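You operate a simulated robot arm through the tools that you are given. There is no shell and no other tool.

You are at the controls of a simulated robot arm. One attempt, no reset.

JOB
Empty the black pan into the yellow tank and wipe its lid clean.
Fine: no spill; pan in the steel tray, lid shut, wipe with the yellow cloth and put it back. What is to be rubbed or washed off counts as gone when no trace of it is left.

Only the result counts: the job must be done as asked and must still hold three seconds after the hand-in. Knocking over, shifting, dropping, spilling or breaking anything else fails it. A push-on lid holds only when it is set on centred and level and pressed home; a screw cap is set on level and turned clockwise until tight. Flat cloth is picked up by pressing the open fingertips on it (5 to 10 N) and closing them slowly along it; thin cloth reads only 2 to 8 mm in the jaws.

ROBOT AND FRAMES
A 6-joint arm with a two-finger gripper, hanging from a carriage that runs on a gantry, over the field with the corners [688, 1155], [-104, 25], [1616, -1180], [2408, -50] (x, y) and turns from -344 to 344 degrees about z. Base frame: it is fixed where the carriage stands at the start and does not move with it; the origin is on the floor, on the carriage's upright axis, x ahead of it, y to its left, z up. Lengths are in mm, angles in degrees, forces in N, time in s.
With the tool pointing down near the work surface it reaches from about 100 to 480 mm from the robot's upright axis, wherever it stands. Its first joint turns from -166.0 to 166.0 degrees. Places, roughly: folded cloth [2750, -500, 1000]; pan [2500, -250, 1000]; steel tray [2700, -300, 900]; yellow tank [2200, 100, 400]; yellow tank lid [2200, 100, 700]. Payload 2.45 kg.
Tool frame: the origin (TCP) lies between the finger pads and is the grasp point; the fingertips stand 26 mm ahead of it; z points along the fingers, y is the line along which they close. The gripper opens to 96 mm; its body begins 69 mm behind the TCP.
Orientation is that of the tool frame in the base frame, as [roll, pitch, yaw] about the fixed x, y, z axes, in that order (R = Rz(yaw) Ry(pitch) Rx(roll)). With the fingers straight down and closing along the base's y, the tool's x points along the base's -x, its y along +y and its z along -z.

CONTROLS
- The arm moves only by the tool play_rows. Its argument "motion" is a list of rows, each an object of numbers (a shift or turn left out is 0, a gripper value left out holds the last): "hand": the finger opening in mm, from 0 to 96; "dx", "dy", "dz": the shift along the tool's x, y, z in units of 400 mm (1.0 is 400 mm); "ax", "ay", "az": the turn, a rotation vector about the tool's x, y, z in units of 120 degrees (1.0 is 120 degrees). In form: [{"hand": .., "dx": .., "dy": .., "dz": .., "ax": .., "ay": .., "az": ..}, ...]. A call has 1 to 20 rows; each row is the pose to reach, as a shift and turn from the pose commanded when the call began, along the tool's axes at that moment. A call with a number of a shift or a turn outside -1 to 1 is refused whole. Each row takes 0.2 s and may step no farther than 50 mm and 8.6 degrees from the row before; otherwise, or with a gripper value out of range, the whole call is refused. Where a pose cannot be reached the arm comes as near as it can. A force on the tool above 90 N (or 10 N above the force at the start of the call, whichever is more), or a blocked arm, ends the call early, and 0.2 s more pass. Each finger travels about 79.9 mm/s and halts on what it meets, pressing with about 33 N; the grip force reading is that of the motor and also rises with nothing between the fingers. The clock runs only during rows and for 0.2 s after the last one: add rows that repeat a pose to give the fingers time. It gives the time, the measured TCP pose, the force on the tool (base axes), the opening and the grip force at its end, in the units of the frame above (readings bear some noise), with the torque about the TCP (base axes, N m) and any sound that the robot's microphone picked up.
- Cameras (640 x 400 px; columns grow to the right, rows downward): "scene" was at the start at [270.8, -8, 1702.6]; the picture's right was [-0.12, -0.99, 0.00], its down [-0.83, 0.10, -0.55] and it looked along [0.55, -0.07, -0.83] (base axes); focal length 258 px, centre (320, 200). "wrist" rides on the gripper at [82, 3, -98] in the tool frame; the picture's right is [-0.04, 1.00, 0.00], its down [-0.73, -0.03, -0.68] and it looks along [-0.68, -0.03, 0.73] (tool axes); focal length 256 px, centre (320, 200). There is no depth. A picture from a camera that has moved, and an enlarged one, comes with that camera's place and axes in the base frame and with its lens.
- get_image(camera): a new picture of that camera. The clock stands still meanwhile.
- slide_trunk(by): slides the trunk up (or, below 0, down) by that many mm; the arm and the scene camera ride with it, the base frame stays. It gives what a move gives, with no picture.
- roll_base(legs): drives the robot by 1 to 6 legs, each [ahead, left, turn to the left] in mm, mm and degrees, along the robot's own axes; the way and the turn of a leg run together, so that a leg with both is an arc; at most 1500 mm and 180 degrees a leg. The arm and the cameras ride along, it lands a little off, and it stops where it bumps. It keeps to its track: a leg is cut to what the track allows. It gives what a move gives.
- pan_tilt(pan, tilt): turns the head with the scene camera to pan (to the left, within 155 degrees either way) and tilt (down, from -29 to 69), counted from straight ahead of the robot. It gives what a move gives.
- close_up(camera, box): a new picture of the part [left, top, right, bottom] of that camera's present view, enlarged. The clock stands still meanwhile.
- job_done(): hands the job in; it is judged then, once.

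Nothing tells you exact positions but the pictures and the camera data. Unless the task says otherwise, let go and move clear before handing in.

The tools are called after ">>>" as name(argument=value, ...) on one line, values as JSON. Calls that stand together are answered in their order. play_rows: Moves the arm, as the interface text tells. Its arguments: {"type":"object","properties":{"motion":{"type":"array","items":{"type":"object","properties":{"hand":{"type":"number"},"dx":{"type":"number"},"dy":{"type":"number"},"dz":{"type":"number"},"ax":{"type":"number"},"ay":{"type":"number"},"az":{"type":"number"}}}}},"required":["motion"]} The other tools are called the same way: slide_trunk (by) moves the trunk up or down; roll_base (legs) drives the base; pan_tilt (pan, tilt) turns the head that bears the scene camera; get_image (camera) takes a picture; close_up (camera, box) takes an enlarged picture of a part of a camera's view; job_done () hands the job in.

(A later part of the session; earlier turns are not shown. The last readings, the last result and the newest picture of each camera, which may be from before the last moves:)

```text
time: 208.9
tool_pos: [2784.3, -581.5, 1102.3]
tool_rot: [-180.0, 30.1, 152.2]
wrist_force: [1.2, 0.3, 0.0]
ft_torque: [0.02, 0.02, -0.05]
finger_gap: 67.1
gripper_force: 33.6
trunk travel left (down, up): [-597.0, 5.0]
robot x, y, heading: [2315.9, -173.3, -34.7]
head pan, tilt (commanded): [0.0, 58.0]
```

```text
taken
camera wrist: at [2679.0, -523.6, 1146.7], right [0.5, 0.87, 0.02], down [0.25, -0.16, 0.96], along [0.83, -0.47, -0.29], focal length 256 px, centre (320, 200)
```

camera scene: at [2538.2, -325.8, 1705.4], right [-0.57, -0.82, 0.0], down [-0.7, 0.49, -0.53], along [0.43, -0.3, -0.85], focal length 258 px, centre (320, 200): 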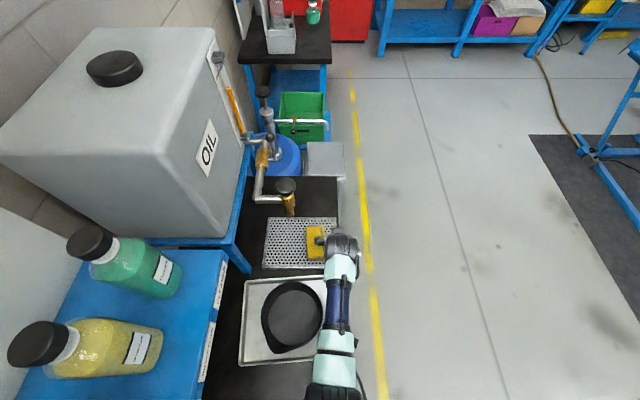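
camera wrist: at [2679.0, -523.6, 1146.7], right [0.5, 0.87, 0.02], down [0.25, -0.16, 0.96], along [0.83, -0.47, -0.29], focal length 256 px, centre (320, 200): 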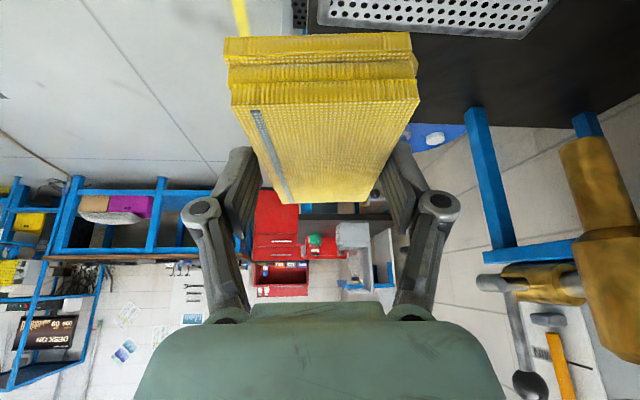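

>>> play_rows(motion=[{"dx": 0.0865, "dz": -0.05}, {"dx": 0.173, "dz": -0.1}, {"dx": 0.2595, "dz": -0.15}, {"dx": 0.346, "dz": -0.2}, {"dx": 0.4325, "dz": -0.25}])

>>> roll_base(legs=[[0, -270, 0], [-240, 0, 0], [0, 0, 90]])

>>> pan_tilt(pan=0, tilt=50)

>>> get_image(camera="scene")

>>> get_image(camera="wrist")

```text
time: 210.1
tool_pos: [2606.3, -491.4, 1101.6]
tool_rot: [-180.0, 30.2, 152.2]
wrist_force: [-0.7, -0.8, -0.5]
ft_torque: [0.01, 0.04, 0.02]
finger_gap: 67.1
gripper_force: 33.1
trunk travel left (down, up): [-597.0, 5.0]
robot x, y, heading: [2317.1, -169.5, -34.9]
head pan, tilt (commanded): [0.0, 58.0]
```

```text
time: 217.3
tool_pos: [2280.6, 38.2, 1101.0]
tool_rot: [180.0, 30.2, -117.2]
wrist_force: [1.1, -0.1, -1.2]
ft_torque: [0.04, 0.0, 0.02]
finger_gap: 67.1
gripper_force: 33.0
trunk travel left (down, up): [-597.0, 5.0]
robot x, y, heading: [1967.5, -258.1, 55.7]
head pan, tilt (commanded): [0.0, 58.0]
```

```text
time: 217.9
tool_pos: [2280.4, 38.1, 1101.1]
tool_rot: [179.9, 30.2, -117.3]
wrist_force: [0.2, 0.9, 0.2]
ft_torque: [0.01, 0.01, -0.04]
finger_gap: 67.0
gripper_force: 32.9
trunk travel left (down, up): [-597.0, 5.0]
robot x, y, heading: [1962.5, -256.5, 55.7]
head pan, tilt (commanded): [0.0, 50.0]
```

```text
taken
camera scene: at [2122.2, -25.9, 1880.5], right [0.83, -0.56, 0.0], down [-0.43, -0.63, -0.64], along [0.36, 0.53, -0.77], focal length 258 px, centre (320, 200)
```

scene: 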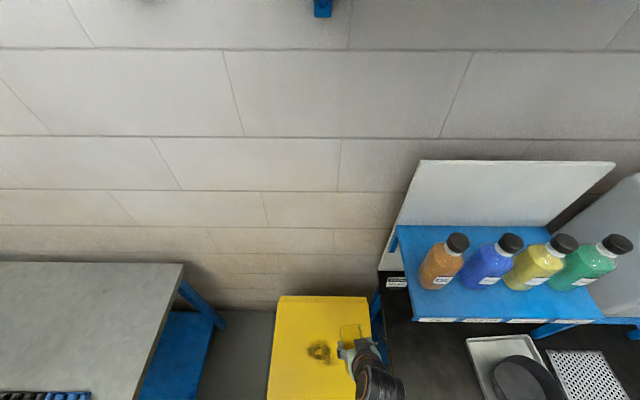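

```text
taken
camera wrist: at [2222.7, -67.6, 1145.2], right [-0.87, 0.49, 0.02], down [0.16, 0.25, 0.96], along [0.46, 0.84, -0.29], focal length 256 px, centre (320, 200)
```

wrist: 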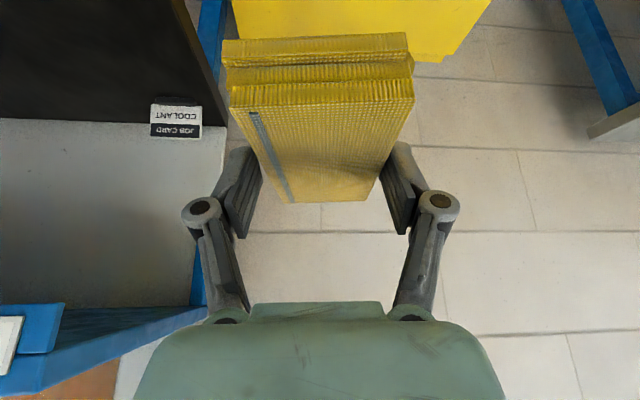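

The lid is shut and I'm holding the cloth above it. I'll lower the trunk, look at the lid from above, and position the cloth over the smear.

>>> slide_trunk(by=-230)

>>> pan_tilt(pan=0, tilt=66)

>>> get_image(camera="scene")

```text
time: 220.4
tool_pos: [2279.8, 37.2, 870.6]
tool_rot: [-179.9, 30.1, -117.2]
wrist_force: [0.2, 0.0, -1.0]
ft_torque: [0.0, -0.02, -0.03]
finger_gap: 66.8
gripper_force: 32.9
trunk travel left (down, up): [-367.0, 235.0]
robot x, y, heading: [1968.5, -252.8, 55.8]
head pan, tilt (commanded): [0.0, 50.0]
```

```text
time: 221.2
tool_pos: [2280.4, 37.4, 870.6]
tool_rot: [180.0, 30.0, -117.2]
wrist_force: [-0.2, -0.1, -0.7]
ft_torque: [-0.01, 0.0, 0.0]
finger_gap: 66.9
gripper_force: 32.2
trunk travel left (down, up): [-367.0, 235.0]
robot x, y, heading: [1965.6, -255.5, 55.8]
head pan, tilt (commanded): [0.0, 66.0]
```

```text
taken
camera scene: at [2112.4, -40.3, 1631.4], right [0.83, -0.56, 0.0], down [-0.52, -0.75, -0.41], along [0.23, 0.34, -0.91], focal length 258 px, centre (320, 200)
```

scene: 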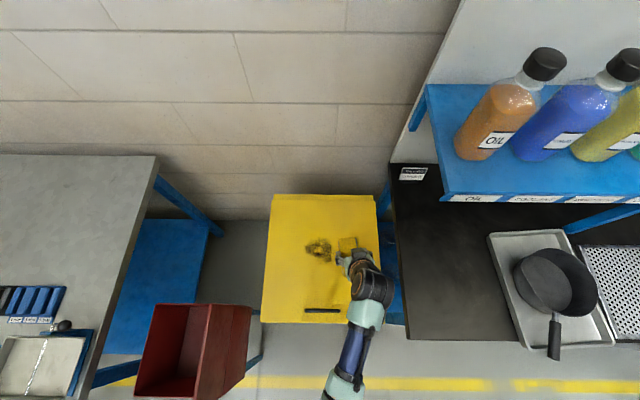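

>>> close_up(camera="scene", box=[250, 180, 400, 335])

```text
2.58 times, centred on (325, 258) of scene
camera zoom: at [2112.4, -40.3, 1631.4], right [0.83, -0.56, 0.0], down [-0.52, -0.75, -0.41], along [0.23, 0.34, -0.91], focal length 665 px, centre (307, 52)
```

zoom: 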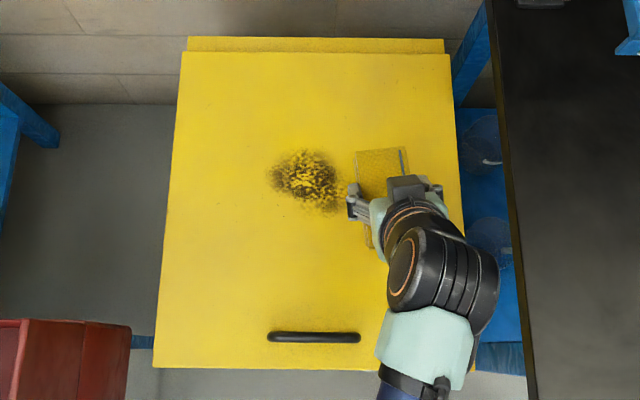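

The smear spans about u -312..-185, n 0..97. I'll bring the cloth to the clean area right of it and lower until it touches.

>>> play_rows(motion=[{"dx": -0.0095, "dy": -0.01, "dz": 0.063}, {"dx": -0.019, "dy": -0.02, "dz": 0.126}, {"dx": -0.0285, "dy": -0.029, "dz": 0.19}, {"dx": -0.0285, "dy": -0.029, "dz": 0.19}])

>>> get_image(camera="wrist")

```text
time: 222.2
tool_pos: [2314.5, 77.6, 810.1]
tool_rot: [-179.9, 30.0, -117.2]
wrist_force: [1.1, -0.3, -0.2]
ft_torque: [-0.02, 0.0, -0.01]
finger_gap: 67.1
gripper_force: 32.8
trunk travel left (down, up): [-367.0, 235.0]
robot x, y, heading: [1964.5, -257.4, 55.9]
head pan, tilt (commanded): [0.0, 66.0]
```

```text
taken
camera wrist: at [2255.9, -27.9, 853.6], right [-0.87, 0.49, 0.02], down [0.16, 0.25, 0.96], along [0.46, 0.84, -0.29], focal length 256 px, centre (320, 200)
```

wrist: 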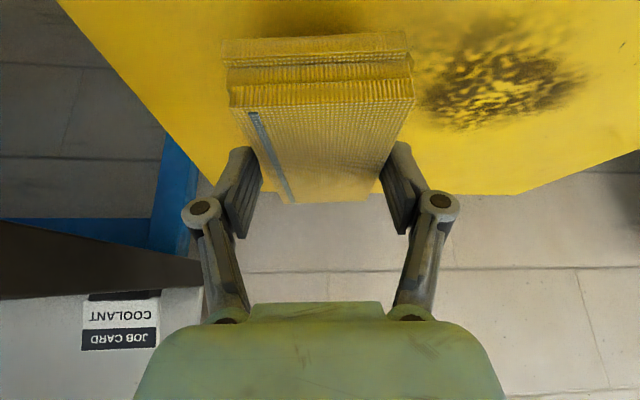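

>>> play_rows(motion=[{"dx": 0.0063, "dz": 0.0108}, {"dx": 0.0125, "dz": 0.0216}, {"dx": 0.0188, "dz": 0.0324}, {"dx": 0.025, "dz": 0.0433}, {"dx": 0.025, "dz": 0.0433}])

>>> play_rows(motion=[{"dx": 0.0063, "dz": 0.0108}, {"dx": 0.0125, "dz": 0.0216}, {"dx": 0.0125, "dz": 0.0216}])

>>> play_rows(motion=[{"dx": 0.005, "dz": 0.0087}, {"dx": 0.01, "dz": 0.0173}, {"dx": 0.01, "dz": 0.0173}])

```text
time: 223.4
tool_pos: [2314.9, 74.8, 789.3]
tool_rot: [180.0, 30.2, -117.3]
wrist_force: [-0.2, -0.4, -0.2]
ft_torque: [-0.01, -0.02, 0.01]
finger_gap: 67.0
gripper_force: 33.0
trunk travel left (down, up): [-367.0, 235.0]
robot x, y, heading: [1964.4, -254.1, 55.7]
head pan, tilt (commanded): [0.0, 66.0]
```

```text
time: 224.2
tool_pos: [2314.6, 77.3, 782.3]
tool_rot: [-179.8, 30.4, -117.1]
wrist_force: [-6.9, -5.7, 34.8]
ft_torque: [0.31, 0.05, -0.01]
finger_gap: 67.4
gripper_force: 33.2
trunk travel left (down, up): [-367.0, 235.0]
robot x, y, heading: [1966.3, -252.8, 55.9]
head pan, tilt (commanded): [0.0, 66.0]
```

```text
time: 225.0
tool_pos: [2314.5, 78.1, 775.7]
tool_rot: [-179.8, 30.6, -117.2]
wrist_force: [-8.5, -5.0, 50.9]
ft_torque: [0.29, 0.78, 0.06]
finger_gap: 67.4
gripper_force: 33.0
trunk travel left (down, up): [-367.0, 235.0]
robot x, y, heading: [1965.4, -256.6, 55.6]
head pan, tilt (commanded): [0.0, 66.0]
```

Contact at about z=785; the force is higher than needed, so I'll back off to a moderate pressure.

>>> play_rows(motion=[{"dx": -0.005, "dz": -0.0087}, {"dx": -0.005, "dz": -0.0087}])

>>> get_image(camera="wrist")

```text
time: 225.6
tool_pos: [2313.5, 76.1, 777.7]
tool_rot: [-179.9, 30.1, -117.2]
wrist_force: [2.8, 4.6, 10.2]
ft_torque: [0.52, -0.23, -0.08]
finger_gap: 67.2
gripper_force: 33.1
trunk travel left (down, up): [-367.0, 235.0]
robot x, y, heading: [1963.1, -254.1, 55.5]
head pan, tilt (commanded): [0.0, 66.0]
```

```text
taken
camera wrist: at [2255.2, -29.5, 820.8], right [-0.87, 0.49, 0.02], down [0.16, 0.25, 0.96], along [0.46, 0.84, -0.3], focal length 256 px, centre (320, 200)
```

wrist: 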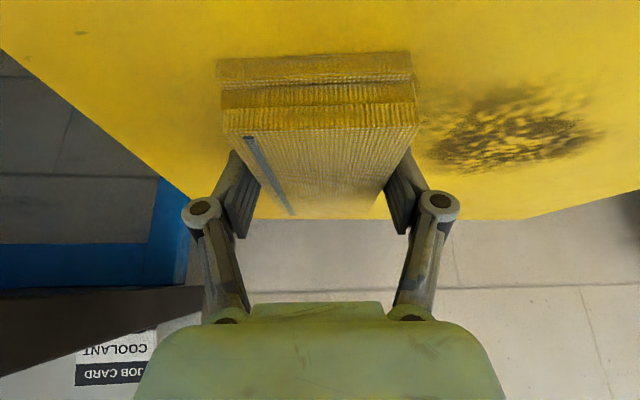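

Pressure is now about 10 N. I'll make a first stroke across the smear and look.

>>> play_rows(motion=[{"dx": -0.0058, "dy": 0.0496, "dz": 0.0034}, {"dx": -0.0116, "dy": 0.0991, "dz": 0.0067}, {"dx": -0.0175, "dy": 0.1487, "dz": 0.0101}, {"dx": -0.0233, "dy": 0.1982, "dz": 0.0134}, {"dx": -0.0291, "dy": 0.2478, "dz": 0.0168}, {"dx": -0.0349, "dy": 0.2973, "dz": 0.0202}, {"dx": -0.0407, "dy": 0.3469, "dz": 0.0235}, {"dx": -0.0466, "dy": 0.3964, "dz": 0.0269}, {"dx": -0.0524, "dy": 0.446, "dz": 0.0302}, {"dx": -0.0582, "dy": 0.4955, "dz": 0.0336}])

>>> close_up(camera="scene", box=[250, 180, 400, 335])

>>> get_image(camera="wrist")

```text
time: 227.8
tool_pos: [2152.6, 192.4, 775.5]
tool_rot: [-180.0, 30.3, -117.2]
wrist_force: [6.9, -5.7, 19.2]
ft_torque: [0.07, 0.44, 0.02]
finger_gap: 66.7
gripper_force: 33.2
trunk travel left (down, up): [-367.0, 235.0]
robot x, y, heading: [1965.8, -255.0, 55.7]
head pan, tilt (commanded): [0.0, 66.0]
```

```text
2.58 times, centred on (325, 258) of scene
camera zoom: at [2113.4, -40.4, 1631.7], right [0.83, -0.56, 0.0], down [-0.51, -0.75, -0.41], along [0.23, 0.34, -0.91], focal length 665 px, centre (307, 52)
```

zoom: 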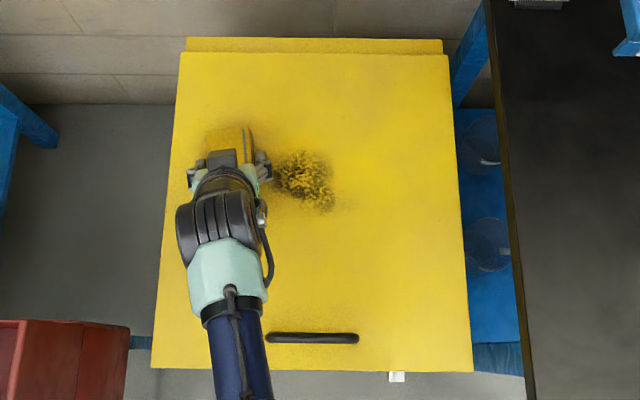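

```text
taken
camera wrist: at [2094.3, 86.3, 820.2], right [-0.87, 0.49, 0.02], down [0.16, 0.25, 0.96], along [0.46, 0.84, -0.29], focal length 256 px, centre (320, 200)
```

wrist: 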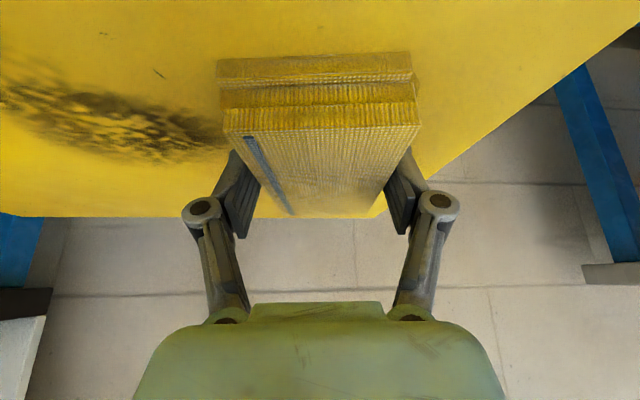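

The smear is lightening. I'll scrub back and forth over it several times.

>>> play_rows(motion=[{"dx": 0.0116, "dy": -0.0991, "dz": -0.0067}, {"dx": 0.0233, "dy": -0.1982, "dz": -0.0134}, {"dx": 0.0349, "dy": -0.2973, "dz": -0.0202}, {"dx": 0.0466, "dy": -0.3964, "dz": -0.0269}, {"dx": 0.0582, "dy": -0.4955, "dz": -0.0336}, {"dx": 0.0466, "dy": -0.3964, "dz": -0.0269}, {"dx": 0.0349, "dy": -0.2973, "dz": -0.0202}, {"dx": 0.0233, "dy": -0.1982, "dz": -0.0134}, {"dx": 0.0116, "dy": -0.0991, "dz": -0.0067}, {"dx": 0, "dy": 0, "dz": 0}, {"dx": 0.0116, "dy": -0.0991, "dz": -0.0067}, {"dx": 0.0233, "dy": -0.1982, "dz": -0.0134}, {"dx": 0.0349, "dy": -0.2973, "dz": -0.0202}, {"dx": 0.0466, "dy": -0.3964, "dz": -0.0269}, {"dx": 0.0582, "dy": -0.4955, "dz": -0.0336}, {"dx": 0.0582, "dy": -0.4955, "dz": -0.0336}])

>>> close_up(camera="scene", box=[250, 180, 400, 335])

>>> get_image(camera="wrist")

```text
time: 231.2
tool_pos: [2310.7, 75.5, 776.9]
tool_rot: [-180.0, 30.3, -117.2]
wrist_force: [-6.0, 0.5, 23.3]
ft_torque: [0.28, 0.21, 0.06]
finger_gap: 67.0
gripper_force: 33.1
trunk travel left (down, up): [-367.0, 235.0]
robot x, y, heading: [1967.1, -253.2, 55.6]
head pan, tilt (commanded): [0.0, 66.0]
```

```text
2.58 times, centred on (325, 258) of scene
camera zoom: at [2112.4, -39.6, 1631.8], right [0.83, -0.56, 0.0], down [-0.52, -0.75, -0.41], along [0.23, 0.34, -0.91], focal length 665 px, centre (307, 52)
```

zoom: 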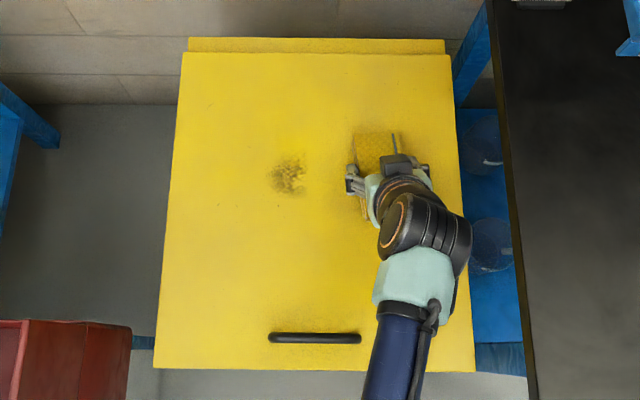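

```text
taken
camera wrist: at [2253.1, -29.7, 820.0], right [-0.87, 0.49, 0.02], down [0.16, 0.24, 0.96], along [0.46, 0.84, -0.29], focal length 256 px, centre (320, 200)
```

wrist: 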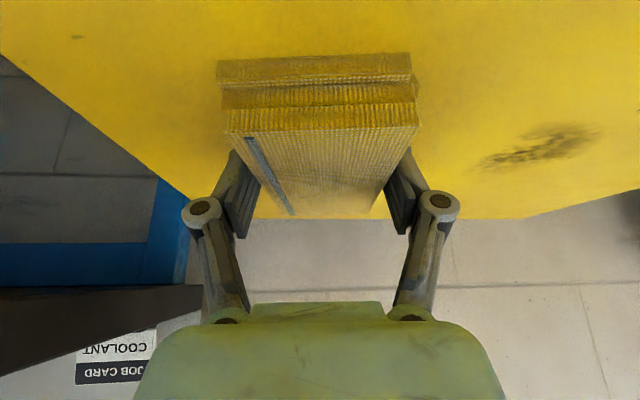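

>>> play_rows(motion=[{"dx": -0.0116, "dy": 0.0991, "dz": 0.0067}, {"dx": -0.0233, "dy": 0.1982, "dz": 0.0134}, {"dx": -0.0349, "dy": 0.2973, "dz": 0.0202}, {"dx": -0.0466, "dy": 0.3964, "dz": 0.0269}, {"dx": -0.0582, "dy": 0.4955, "dz": 0.0336}, {"dx": -0.0466, "dy": 0.3964, "dz": 0.0269}, {"dx": -0.0349, "dy": 0.2973, "dz": 0.0202}, {"dx": -0.0233, "dy": 0.1982, "dz": 0.0134}, {"dx": -0.0349, "dy": 0.2973, "dz": 0.0202}, {"dx": -0.0466, "dy": 0.3964, "dz": 0.0269}, {"dx": -0.0582, "dy": 0.4955, "dz": 0.0336}, {"dx": -0.0466, "dy": 0.3964, "dz": 0.0269}, {"dx": -0.0349, "dy": 0.2973, "dz": 0.0202}, {"dx": -0.0233, "dy": 0.1982, "dz": 0.0134}, {"dx": -0.0349, "dy": 0.2973, "dz": 0.0202}, {"dx": -0.0466, "dy": 0.3964, "dz": 0.0269}, {"dx": -0.0582, "dy": 0.4955, "dz": 0.0336}, {"dx": -0.0582, "dy": 0.4955, "dz": 0.0336}])

>>> close_up(camera="scene", box=[250, 180, 400, 335])

>>> get_image(camera="wrist")

```text
time: 235.0
tool_pos: [2151.4, 190.3, 780.2]
tool_rot: [180.0, 30.1, -117.2]
wrist_force: [-0.6, -0.5, -0.9]
ft_torque: [-0.03, -0.02, 0.01]
finger_gap: 67.1
gripper_force: 33.3
trunk travel left (down, up): [-367.0, 235.0]
robot x, y, heading: [1963.2, -253.8, 56.1]
head pan, tilt (commanded): [0.0, 66.0]
```

```text
2.58 times, centred on (325, 258) of scene
camera zoom: at [2112.3, -40.3, 1631.3], right [0.83, -0.56, 0.0], down [-0.52, -0.75, -0.41], along [0.23, 0.34, -0.91], focal length 665 px, centre (307, 52)
```

zoom: 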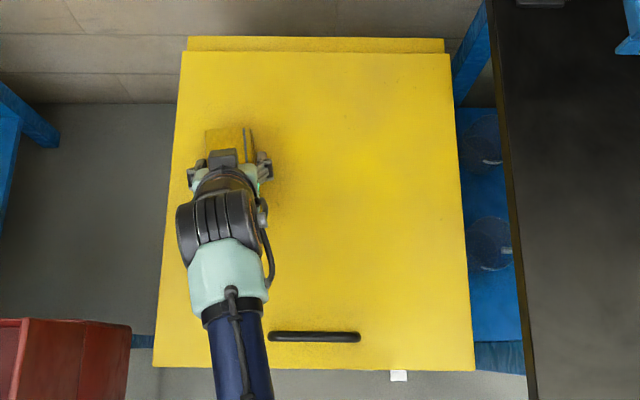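

```text
taken
camera wrist: at [2092.3, 85.0, 824.8], right [-0.87, 0.49, 0.02], down [0.16, 0.25, 0.96], along [0.46, 0.84, -0.3], focal length 256 px, centre (320, 200)
```

wrist: 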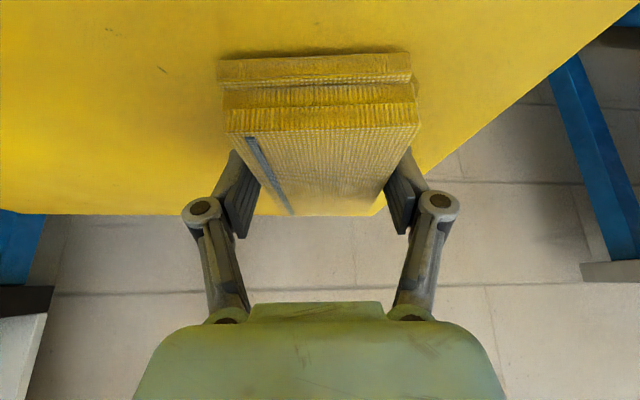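

The smear appears gone. I'll lift the cloth clear and inspect the lid closely.

>>> play_rows(motion=[{"dx": -0.05, "dz": -0.0865}, {"dx": -0.1, "dz": -0.173}, {"dx": -0.1, "dy": -0.1, "dz": -0.173}, {"dx": -0.1, "dy": -0.2, "dz": -0.173}, {"dx": -0.1, "dy": -0.3, "dz": -0.173}, {"dx": -0.1, "dy": -0.4, "dz": -0.173}, {"dx": -0.1, "dy": -0.5, "dz": -0.173}])

>>> close_up(camera="scene", box=[255, 185, 355, 275])

>>> close_up(camera="scene", box=[250, 180, 400, 335])

>>> get_image(camera="wrist")

```text
time: 236.6
tool_pos: [2328.3, 99.3, 857.6]
tool_rot: [180.0, 30.1, -117.2]
wrist_force: [-0.3, 0.3, -0.9]
ft_torque: [0.04, -0.03, -0.04]
finger_gap: 66.9
gripper_force: 33.5
trunk travel left (down, up): [-367.0, 235.0]
robot x, y, heading: [1966.6, -256.1, 55.8]
head pan, tilt (commanded): [0.0, 66.0]
```

```text
4.44 times, centred on (305, 230) of scene
camera zoom: at [2112.3, -40.4, 1631.3], right [0.83, -0.56, 0.0], down [-0.52, -0.75, -0.41], along [0.23, 0.34, -0.91], focal length 1146 px, centre (387, 67)
```

zoom: 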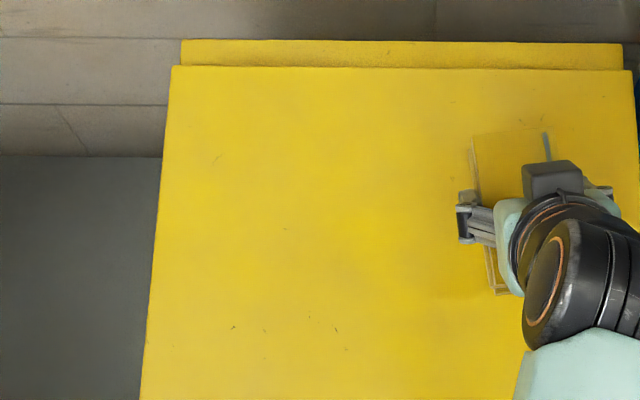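

```text
2.58 times, centred on (325, 258) of scene
camera zoom: at [2112.3, -40.4, 1631.3], right [0.83, -0.56, 0.0], down [-0.52, -0.75, -0.41], along [0.23, 0.34, -0.91], focal length 665 px, centre (307, 52)
```

zoom: 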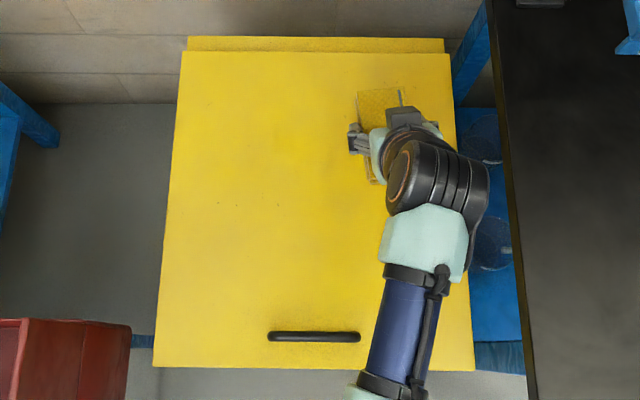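

```text
taken
camera wrist: at [2269.5, -6.0, 902.5], right [-0.87, 0.49, 0.02], down [0.16, 0.25, 0.96], along [0.46, 0.84, -0.3], focal length 256 px, centre (320, 200)
```

wrist: 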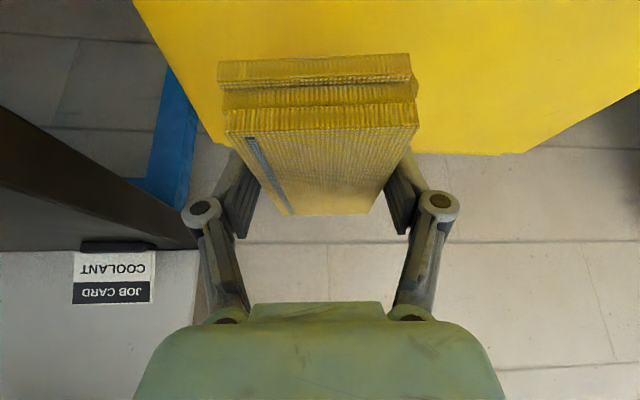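

Only a few tiny paint specks remain that did not change under the cloth. To be thorough about faint fringes I'll make a few more passes offset toward the back and the front of the patch.

>>> play_rows(motion=[{"dx": 0.045, "dz": 0.078}, {"dx": 0.085, "dz": 0.147}, {"dx": 0.098, "dz": 0.17}, {"dx": 0.098, "dz": 0.17}])

```text
time: 237.6
tool_pos: [2327.1, 97.2, 778.9]
tool_rot: [-180.0, 30.1, -117.1]
wrist_force: [0.3, 0.2, -0.4]
ft_torque: [-0.02, 0.01, -0.03]
finger_gap: 66.7
gripper_force: 33.1
trunk travel left (down, up): [-367.0, 235.0]
robot x, y, heading: [1962.3, -252.7, 55.8]
head pan, tilt (commanded): [0.0, 66.0]
```

>>> play_rows(motion=[{"dx": 0.0025, "dz": 0.0043}, {"dx": 0.0037, "dz": 0.0065}, {"dx": 0.0037, "dz": 0.0065}])

```text
time: 238.4
tool_pos: [2327.2, 98.4, 776.3]
tool_rot: [-179.9, 30.2, -117.1]
wrist_force: [-2.1, -4.7, 17.5]
ft_torque: [0.1, 0.43, 0.09]
finger_gap: 67.0
gripper_force: 32.9
trunk travel left (down, up): [-367.0, 235.0]
robot x, y, heading: [1959.0, -255.6, 55.5]
head pan, tilt (commanded): [0.0, 66.0]
```

>>> play_rows(motion=[{"dx": -0.0116, "dy": 0.0991, "dz": 0.0067}, {"dx": -0.0233, "dy": 0.1982, "dz": 0.0134}, {"dx": -0.0349, "dy": 0.2973, "dz": 0.0202}, {"dx": -0.0466, "dy": 0.3964, "dz": 0.0269}, {"dx": -0.0582, "dy": 0.4955, "dz": 0.0336}, {"dx": 0.0274, "dy": 0.509, "dz": -0.0159}, {"dx": 0.039, "dy": 0.4099, "dz": -0.0226}, {"dx": 0.0507, "dy": 0.3108, "dz": -0.0293}, {"dx": 0.0623, "dy": 0.2117, "dz": -0.0361}, {"dx": 0.074, "dy": 0.1126, "dz": -0.0428}, {"dx": 0.0856, "dy": 0.0135, "dz": -0.0495}, {"dx": 0.074, "dy": 0.1126, "dz": -0.0428}, {"dx": 0.0623, "dy": 0.2117, "dz": -0.0361}, {"dx": 0.0507, "dy": 0.3108, "dz": -0.0293}, {"dx": 0.039, "dy": 0.4099, "dz": -0.0226}, {"dx": 0.0274, "dy": 0.509, "dz": -0.0159}, {"dx": 0.0274, "dy": 0.509, "dz": -0.0159}])

>>> play_rows(motion=[{"dx": 0.0116, "dy": -0.0991, "dz": -0.0067}, {"dx": 0.0233, "dy": -0.1982, "dz": -0.0134}, {"dx": 0.0349, "dy": -0.2973, "dz": -0.0202}, {"dx": 0.0466, "dy": -0.3964, "dz": -0.0269}, {"dx": 0.0582, "dy": -0.4955, "dz": -0.0336}, {"dx": 0.008, "dy": -0.4955, "dz": -0.12}, {"dx": -0.042, "dy": -0.4955, "dz": -0.2065}])

>>> close_up(camera="scene", box=[255, 185, 355, 275])

>>> get_image(camera="wrist")

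```text
time: 242.0
tool_pos: [2143.1, 179.7, 775.9]
tool_rot: [-179.9, 30.2, -117.2]
wrist_force: [4.1, -4.2, 19.2]
ft_torque: [0.03, 0.27, -0.01]
finger_gap: 66.7
gripper_force: 32.8
trunk travel left (down, up): [-367.0, 235.0]
robot x, y, heading: [1966.0, -254.7, 55.9]
head pan, tilt (commanded): [0.0, 66.0]
```

```text
time: 243.6
tool_pos: [2307.2, 63.0, 852.6]
tool_rot: [-179.9, 30.0, -117.4]
wrist_force: [0.4, -0.6, -0.5]
ft_torque: [0.01, -0.01, -0.03]
finger_gap: 66.8
gripper_force: 33.6
trunk travel left (down, up): [-367.0, 235.0]
robot x, y, heading: [1963.1, -254.5, 55.9]
head pan, tilt (commanded): [0.0, 66.0]
```

```text
4.44 times, centred on (305, 230) of scene
camera zoom: at [2112.5, -40.4, 1631.1], right [0.83, -0.56, 0.0], down [-0.52, -0.75, -0.41], along [0.23, 0.34, -0.91], focal length 1146 px, centre (387, 67)
```

zoom: 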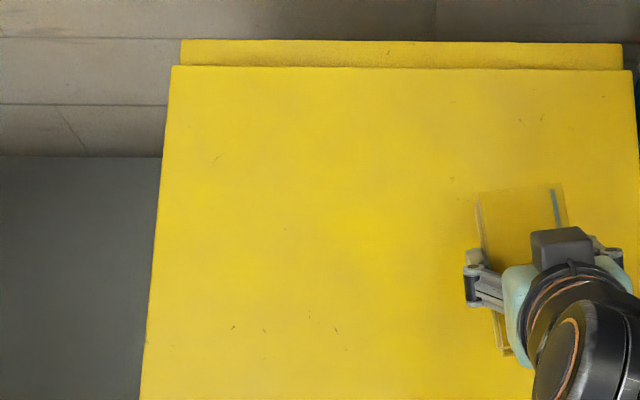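

```text
taken
camera wrist: at [2249.4, -42.6, 897.2], right [-0.87, 0.49, 0.02], down [0.16, 0.25, 0.95], along [0.46, 0.84, -0.3], focal length 256 px, centre (320, 200)
```

wrist: 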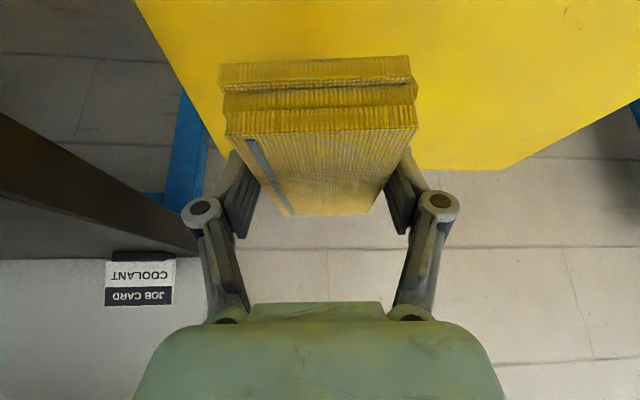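

The lid is clean; the remaining specks are part of the paint all over it. Now I'll carry the cloth back: raise, retract, turn and drive to the cloth's plate.

>>> slide_trunk(by=230)

>>> play_rows(motion=[{"dx": 0.0865, "dz": -0.05}, {"dx": 0.173, "dz": -0.1}, {"dx": 0.2595, "dz": -0.15}])

>>> roll_base(legs=[[0, 0, -90.5]])

>>> roll_base(legs=[[240, 0, 0], [0, 272, 0]])

>>> pan_tilt(pan=0, tilt=58)

>>> get_image(camera="scene")

```text
time: 246.0
tool_pos: [2306.8, 63.3, 1083.2]
tool_rot: [180.0, 30.1, -117.2]
wrist_force: [-0.2, -0.2, 0.2]
ft_torque: [0.02, 0.0, -0.01]
finger_gap: 67.0
gripper_force: 33.3
trunk travel left (down, up): [-597.0, 5.0]
robot x, y, heading: [1964.4, -253.3, 55.4]
head pan, tilt (commanded): [0.0, 66.0]
```

```text
time: 246.8
tool_pos: [2250.9, -42.5, 1085.5]
tool_rot: [-179.9, 30.2, -117.1]
wrist_force: [0.0, 0.7, 0.3]
ft_torque: [0.02, 0.04, -0.01]
finger_gap: 67.0
gripper_force: 32.9
trunk travel left (down, up): [-597.0, 5.0]
robot x, y, heading: [1966.1, -255.6, 55.9]
head pan, tilt (commanded): [0.0, 66.0]
```

```text
time: 251.1
tool_pos: [2172.0, -546.7, 1084.3]
tool_rot: [-179.9, 30.1, 151.6]
wrist_force: [0.4, -0.4, -0.3]
ft_torque: [0.01, -0.02, -0.02]
finger_gap: 66.7
gripper_force: 33.2
trunk travel left (down, up): [-597.0, 5.0]
robot x, y, heading: [1965.2, -252.7, -35.7]
head pan, tilt (commanded): [0.0, 66.0]
```

```text
time: 254.3
tool_pos: [2520.9, -469.0, 1084.3]
tool_rot: [-179.8, 30.1, 151.8]
wrist_force: [-0.5, -0.1, -1.0]
ft_torque: [0.02, 0.02, 0.01]
finger_gap: 67.1
gripper_force: 33.0
trunk travel left (down, up): [-597.0, 5.0]
robot x, y, heading: [2311.9, -173.3, -35.4]
head pan, tilt (commanded): [0.0, 66.0]
```

```text
time: 255.0
tool_pos: [2520.5, -467.2, 1084.8]
tool_rot: [-180.0, 30.2, 151.6]
wrist_force: [0.0, 0.8, -0.1]
ft_torque: [0.0, -0.01, -0.02]
finger_gap: 67.0
gripper_force: 33.2
trunk travel left (down, up): [-597.0, 5.0]
robot x, y, heading: [2313.6, -176.2, -35.6]
head pan, tilt (commanded): [0.0, 58.0]
```

```text
taken
camera scene: at [2532.9, -332.4, 1870.3], right [-0.58, -0.81, 0.0], down [-0.69, 0.49, -0.53], along [0.43, -0.31, -0.85], focal length 258 px, centre (320, 200)
```

scene: 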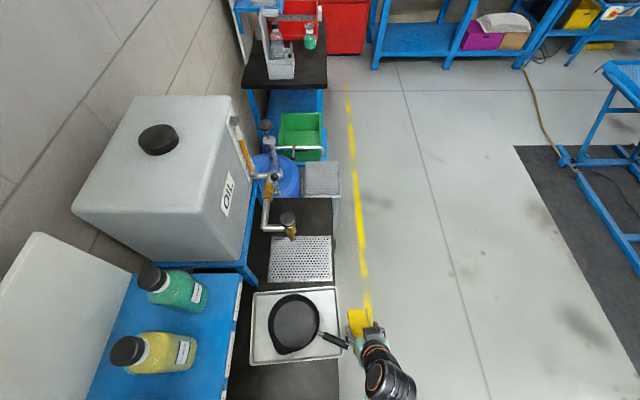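

>>> play_rows(motion=[{"dx": -0.091, "dy": 0.009, "dz": 0.0457}, {"dx": -0.183, "dy": 0.018, "dz": 0.0914}, {"dx": -0.274, "dy": 0.027, "dz": 0.137}, {"dx": -0.365, "dy": 0.036, "dz": 0.183}, {"dx": -0.456, "dy": 0.045, "dz": 0.2286}, {"dx": -0.548, "dy": 0.054, "dz": 0.274}, {"dx": -0.639, "dy": 0.063, "dz": 0.32}])

>>> slide_trunk(by=-165)

>>> get_image(camera="wrist")

>>> close_up(camera="scene", box=[230, 140, 400, 300])

```text
time: 256.6
tool_pos: [2784.3, -581.5, 1101.6]
tool_rot: [-179.9, 30.0, 151.7]
wrist_force: [-0.9, -0.8, -1.0]
ft_torque: [-0.06, -0.09, -0.01]
finger_gap: 67.0
gripper_force: 32.7
trunk travel left (down, up): [-597.0, 5.0]
robot x, y, heading: [2313.5, -177.4, -35.2]
head pan, tilt (commanded): [0.0, 58.0]
```

```text
time: 258.5
tool_pos: [2785.4, -582.8, 937.7]
tool_rot: [-180.0, 30.1, 151.8]
wrist_force: [-0.7, 0.2, -0.4]
ft_torque: [-0.01, 0.05, 0.01]
finger_gap: 67.1
gripper_force: 32.6
trunk travel left (down, up): [-432.0, 170.0]
robot x, y, heading: [2312.2, -178.2, -35.4]
head pan, tilt (commanded): [0.0, 58.0]
```

```text
taken
camera wrist: at [2681.1, -522.8, 982.4], right [0.5, 0.86, 0.02], down [0.24, -0.16, 0.96], along [0.83, -0.48, -0.29], focal length 256 px, centre (320, 200)
```

wrist: 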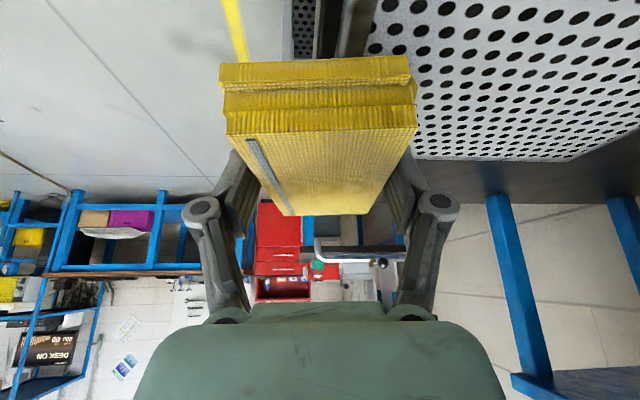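

```text
2.50 times, centred on (315, 220) of scene
camera zoom: at [2533.0, -332.4, 1705.4], right [-0.58, -0.81, 0.0], down [-0.69, 0.49, -0.53], along [0.43, -0.31, -0.85], focal length 645 px, centre (332, 150)
```

zoom: 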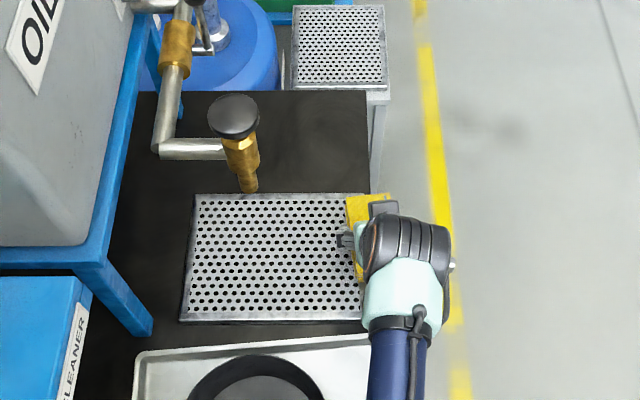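

>>> play_rows(motion=[{"dy": 0.05}, {"dy": 0.1}, {"dy": 0.15}, {"dy": 0.197}, {"dy": 0.197}])

>>> play_rows(motion=[{"dx": 0.0125, "dz": 0.0216}, {"dx": 0.0225, "dz": 0.039}, {"dx": 0.03, "dz": 0.0519}, {"dx": 0.0375, "dz": 0.0649}, {"dx": 0.0375, "dz": 0.0649}])

>>> get_image(camera="wrist")

```text
time: 259.7
tool_pos: [2823.0, -512.1, 936.5]
tool_rot: [-179.8, 30.2, 151.7]
wrist_force: [-0.1, -0.1, -0.7]
ft_torque: [0.0, 0.01, 0.03]
finger_gap: 66.6
gripper_force: 33.5
trunk travel left (down, up): [-432.0, 170.0]
robot x, y, heading: [2315.0, -175.1, -35.7]
head pan, tilt (commanded): [0.0, 58.0]
```

```text
time: 260.9
tool_pos: [2823.2, -513.2, 907.2]
tool_rot: [-179.9, 30.0, 151.8]
wrist_force: [-0.8, 0.0, 0.2]
ft_torque: [0.02, -0.01, -0.02]
finger_gap: 66.8
gripper_force: 33.2
trunk travel left (down, up): [-432.0, 170.0]
robot x, y, heading: [2312.5, -181.1, -35.6]
head pan, tilt (commanded): [0.0, 58.0]
```

```text
taken
camera wrist: at [2718.2, -453.6, 952.2], right [0.5, 0.86, 0.02], down [0.24, -0.16, 0.96], along [0.83, -0.48, -0.29], focal length 256 px, centre (320, 200)
```

wrist: 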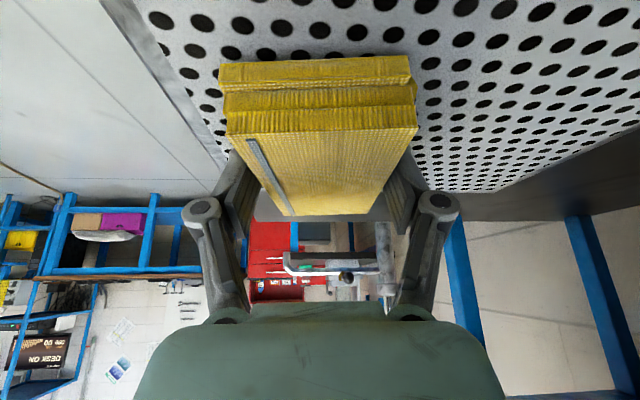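

>>> play_rows(motion=[{"dx": 0.0025, "dz": 0.0043}, {"dx": 0.005, "dz": 0.0087}, {"dx": 0.005, "dz": 0.0087}])

>>> play_rows(motion=[{"dx": 0.0025, "dz": 0.0043}, {"dx": 0.0025, "dz": 0.0043}])

```text
time: 261.7
tool_pos: [2824.6, -512.5, 904.4]
tool_rot: [-180.0, 30.1, 151.7]
wrist_force: [0.6, -0.7, -0.5]
ft_torque: [0.04, 0.0, 0.03]
finger_gap: 67.1
gripper_force: 33.2
trunk travel left (down, up): [-432.0, 170.0]
robot x, y, heading: [2312.0, -176.2, -35.4]
head pan, tilt (commanded): [0.0, 58.0]
```

```text
time: 262.3
tool_pos: [2823.0, -512.5, 902.3]
tool_rot: [180.0, 30.1, 151.7]
wrist_force: [0.3, 0.0, -0.8]
ft_torque: [0.01, -0.03, 0.01]
finger_gap: 67.0
gripper_force: 32.8
trunk travel left (down, up): [-432.0, 170.0]
robot x, y, heading: [2311.7, -178.5, -35.1]
head pan, tilt (commanded): [0.0, 58.0]
```

>>> play_rows(motion=[{"dx": 0.0025, "dz": 0.0043}, {"dx": 0.0025, "dz": 0.0043}])

>>> get_image(camera="wrist")

```text
time: 262.9
tool_pos: [2823.8, -513.4, 901.4]
tool_rot: [-180.0, 30.3, 151.7]
wrist_force: [-2.8, 3.3, 12.2]
ft_torque: [0.06, -0.29, 0.05]
finger_gap: 67.1
gripper_force: 33.0
trunk travel left (down, up): [-432.0, 170.0]
robot x, y, heading: [2312.4, -174.6, -35.5]
head pan, tilt (commanded): [0.0, 58.0]
```

```text
taken
camera wrist: at [2719.6, -454.8, 944.7], right [0.5, 0.86, 0.02], down [0.24, -0.16, 0.96], along [0.83, -0.48, -0.29], focal length 256 px, centre (320, 200)
```

wrist: 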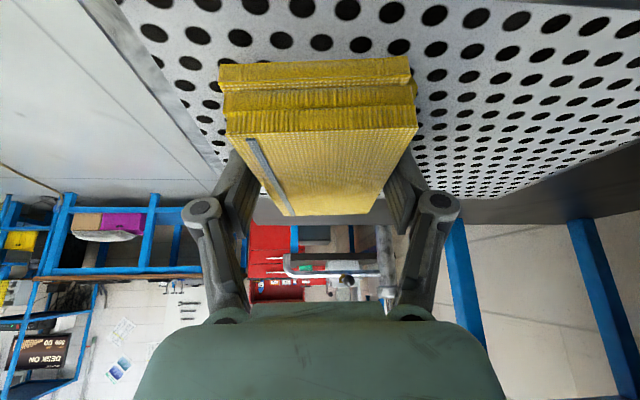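

The cloth touches its plate at the original spot. I'll open the fingers evenly and lift away.

>>> play_rows(motion=[{"dx": -0.0013, "dz": -0.0022, "hand": 66}, {"dx": -0.0013, "dz": -0.0022, "hand": 74}, {"dx": -0.0013, "dz": -0.0022, "hand": 84}, {"dx": -0.0013, "dz": -0.0022, "hand": 92}, {"dx": -0.0013, "dz": -0.0022, "hand": 92}])

>>> get_image(camera="wrist")

```text
time: 264.1
tool_pos: [2823.3, -513.6, 901.4]
tool_rot: [-180.0, 30.2, 151.7]
wrist_force: [-0.5, 0.1, 0.7]
ft_torque: [0.02, 0.0, 0.0]
finger_gap: 92.0
gripper_force: 0.0
trunk travel left (down, up): [-432.0, 170.0]
robot x, y, heading: [2311.8, -176.3, -35.6]
head pan, tilt (commanded): [0.0, 58.0]
```

```text
taken
camera wrist: at [2718.7, -454.1, 945.7], right [0.5, 0.86, 0.02], down [0.24, -0.16, 0.96], along [0.83, -0.48, -0.29], focal length 256 px, centre (320, 200)
```

wrist: 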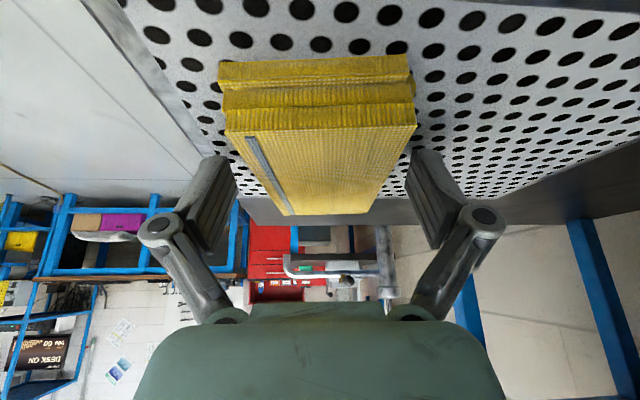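

Released; the cloth lies flat on its plate. I'll lift straight up, then away from the tap toward the aisle, raise the trunk and retract.

>>> play_rows(motion=[{"dx": -0.015, "dz": -0.026}, {"dx": -0.0325, "dz": -0.0562}, {"dx": -0.048, "dz": -0.083}, {"dx": -0.048, "dy": -0.06, "dz": -0.083}, {"dx": -0.048, "dy": -0.13, "dz": -0.083}, {"dx": -0.048, "dy": -0.2, "dz": -0.083}])

>>> slide_trunk(by=165)

>>> play_rows(motion=[{"dx": 0.0865, "dz": -0.05}, {"dx": 0.173, "dz": -0.1}, {"dx": 0.2595, "dz": -0.15}, {"dx": 0.346, "dz": -0.2}, {"dx": 0.4325, "dz": -0.25}])

>>> get_image(camera="scene")

>>> close_up(camera="scene", box=[230, 180, 380, 380])

```text
time: 265.5
tool_pos: [2785.6, -581.7, 941.1]
tool_rot: [-180.0, 30.1, 151.7]
wrist_force: [-0.7, -0.4, -0.9]
ft_torque: [-0.01, 0.0, 0.0]
finger_gap: 92.2
gripper_force: 0.1
trunk travel left (down, up): [-432.0, 170.0]
robot x, y, heading: [2315.7, -176.0, -35.5]
head pan, tilt (commanded): [0.0, 58.0]
```

```text
time: 267.4
tool_pos: [2784.2, -583.2, 1104.4]
tool_rot: [-179.9, 30.1, 151.7]
wrist_force: [0.2, 0.8, 0.0]
ft_torque: [0.03, -0.01, -0.02]
finger_gap: 92.0
gripper_force: 0.1
trunk travel left (down, up): [-597.0, 5.0]
robot x, y, heading: [2315.0, -174.0, -35.3]
head pan, tilt (commanded): [0.0, 58.0]
```

```text
time: 268.6
tool_pos: [2608.9, -491.4, 1105.9]
tool_rot: [-179.9, 30.0, 151.7]
wrist_force: [0.3, 0.1, 0.8]
ft_torque: [0.01, 0.03, 0.01]
finger_gap: 91.9
gripper_force: 0.1
trunk travel left (down, up): [-597.0, 5.0]
robot x, y, heading: [2315.3, -178.2, -35.3]
head pan, tilt (commanded): [0.0, 58.0]
```

```text
taken
camera scene: at [2533.0, -332.4, 1870.4], right [-0.58, -0.81, 0.0], down [-0.69, 0.49, -0.53], along [0.43, -0.31, -0.85], focal length 258 px, centre (320, 200)
```

scene: 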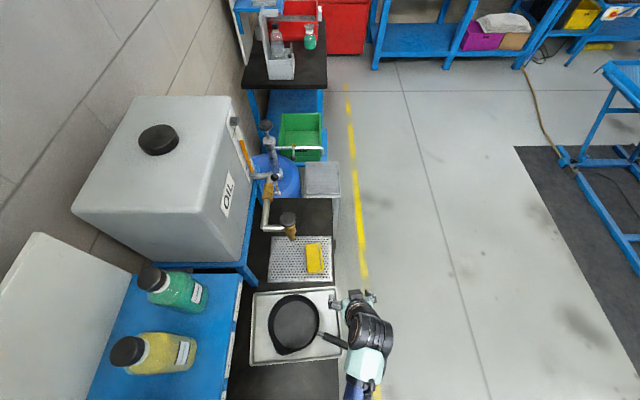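

```text
2.00 times, centred on (305, 280) of scene
camera zoom: at [2533.0, -332.4, 1870.4], right [-0.58, -0.81, 0.0], down [-0.69, 0.49, -0.53], along [0.43, -0.31, -0.85], focal length 516 px, centre (350, 40)
```

zoom: 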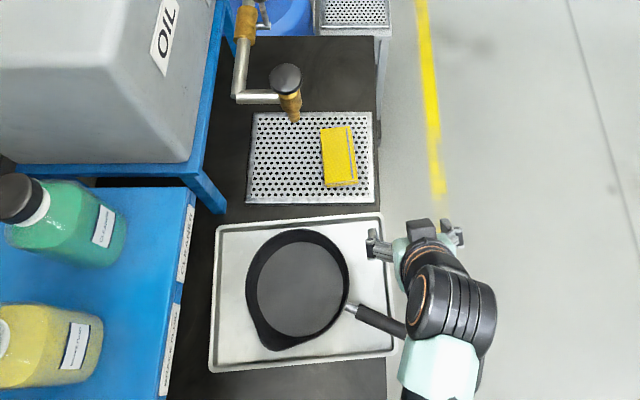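

Cloth is back on its plate and the empty pan stands in the tray. Before handing in I'll back into the aisle and check from a lower angle that the lid is shut and nothing was spilled.

>>> roll_base(legs=[[0, -500, 0], [-400, 0, 0]])

>>> slide_trunk(by=-500)

>>> pan_tilt(pan=90, tilt=38)

>>> get_image(camera="scene")

```text
time: 273.6
tool_pos: [1989.9, -666.3, 1104.9]
tool_rot: [-179.9, 30.1, 153.0]
wrist_force: [0.2, -0.7, -0.8]
ft_torque: [0.0, 0.0, 0.0]
finger_gap: 92.2
gripper_force: 0.0
trunk travel left (down, up): [-597.0, 5.0]
robot x, y, heading: [1689.5, -358.2, -34.3]
head pan, tilt (commanded): [0.0, 58.0]
```

```text
refused: -500 is not a number from -400 to 400
```

```text
time: 275.3
tool_pos: [1989.8, -664.7, 1105.3]
tool_rot: [-179.9, 29.9, 153.0]
wrist_force: [0.5, -0.4, 1.5]
ft_torque: [0.0, -0.01, 0.01]
finger_gap: 92.0
gripper_force: 0.1
trunk travel left (down, up): [-597.0, 5.0]
robot x, y, heading: [1685.4, -354.4, -34.2]
head pan, tilt (commanded): [90.0, 38.0]
```

```text
taken
camera scene: at [1902.6, -398.3, 1897.7], right [0.83, -0.56, 0.0], down [-0.35, -0.51, -0.79], along [0.44, 0.65, -0.62], focal length 258 px, centre (320, 200)
```

scene: 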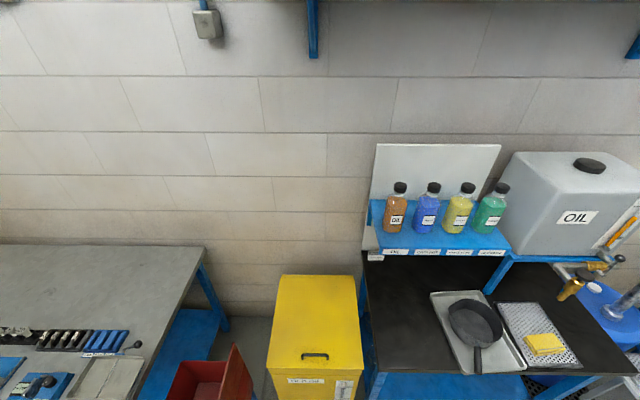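

>>> slide_trunk(by=-400)

>>> pan_tilt(pan=85, tilt=45)

>>> get_image(camera="scene")

```text
time: 279.1
tool_pos: [1989.9, -664.8, 705.9]
tool_rot: [-179.8, 30.1, 153.1]
wrist_force: [0.0, 0.0, 0.7]
ft_torque: [0.03, 0.02, 0.01]
finger_gap: 91.7
gripper_force: 0.1
trunk travel left (down, up): [-197.0, 405.0]
robot x, y, heading: [1688.8, -359.9, -34.2]
head pan, tilt (commanded): [90.0, 38.0]
```

```text
time: 279.8
tool_pos: [1990.2, -665.5, 705.2]
tool_rot: [-179.9, 30.2, 153.0]
wrist_force: [-0.4, 0.3, 0.1]
ft_torque: [0.01, -0.02, -0.03]
finger_gap: 91.9
gripper_force: 0.1
trunk travel left (down, up): [-197.0, 405.0]
robot x, y, heading: [1688.6, -354.6, -34.1]
head pan, tilt (commanded): [85.0, 45.0]
```

```text
taken
camera scene: at [1905.5, -406.6, 1487.5], right [0.78, -0.63, 0.0], down [-0.45, -0.55, -0.71], along [0.45, 0.55, -0.71], focal length 258 px, centre (320, 200)
```

scene: 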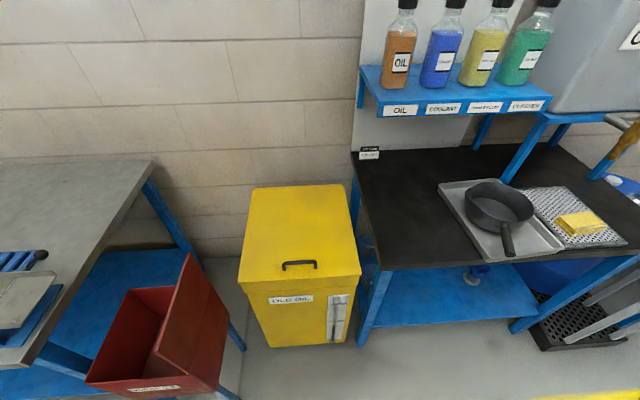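

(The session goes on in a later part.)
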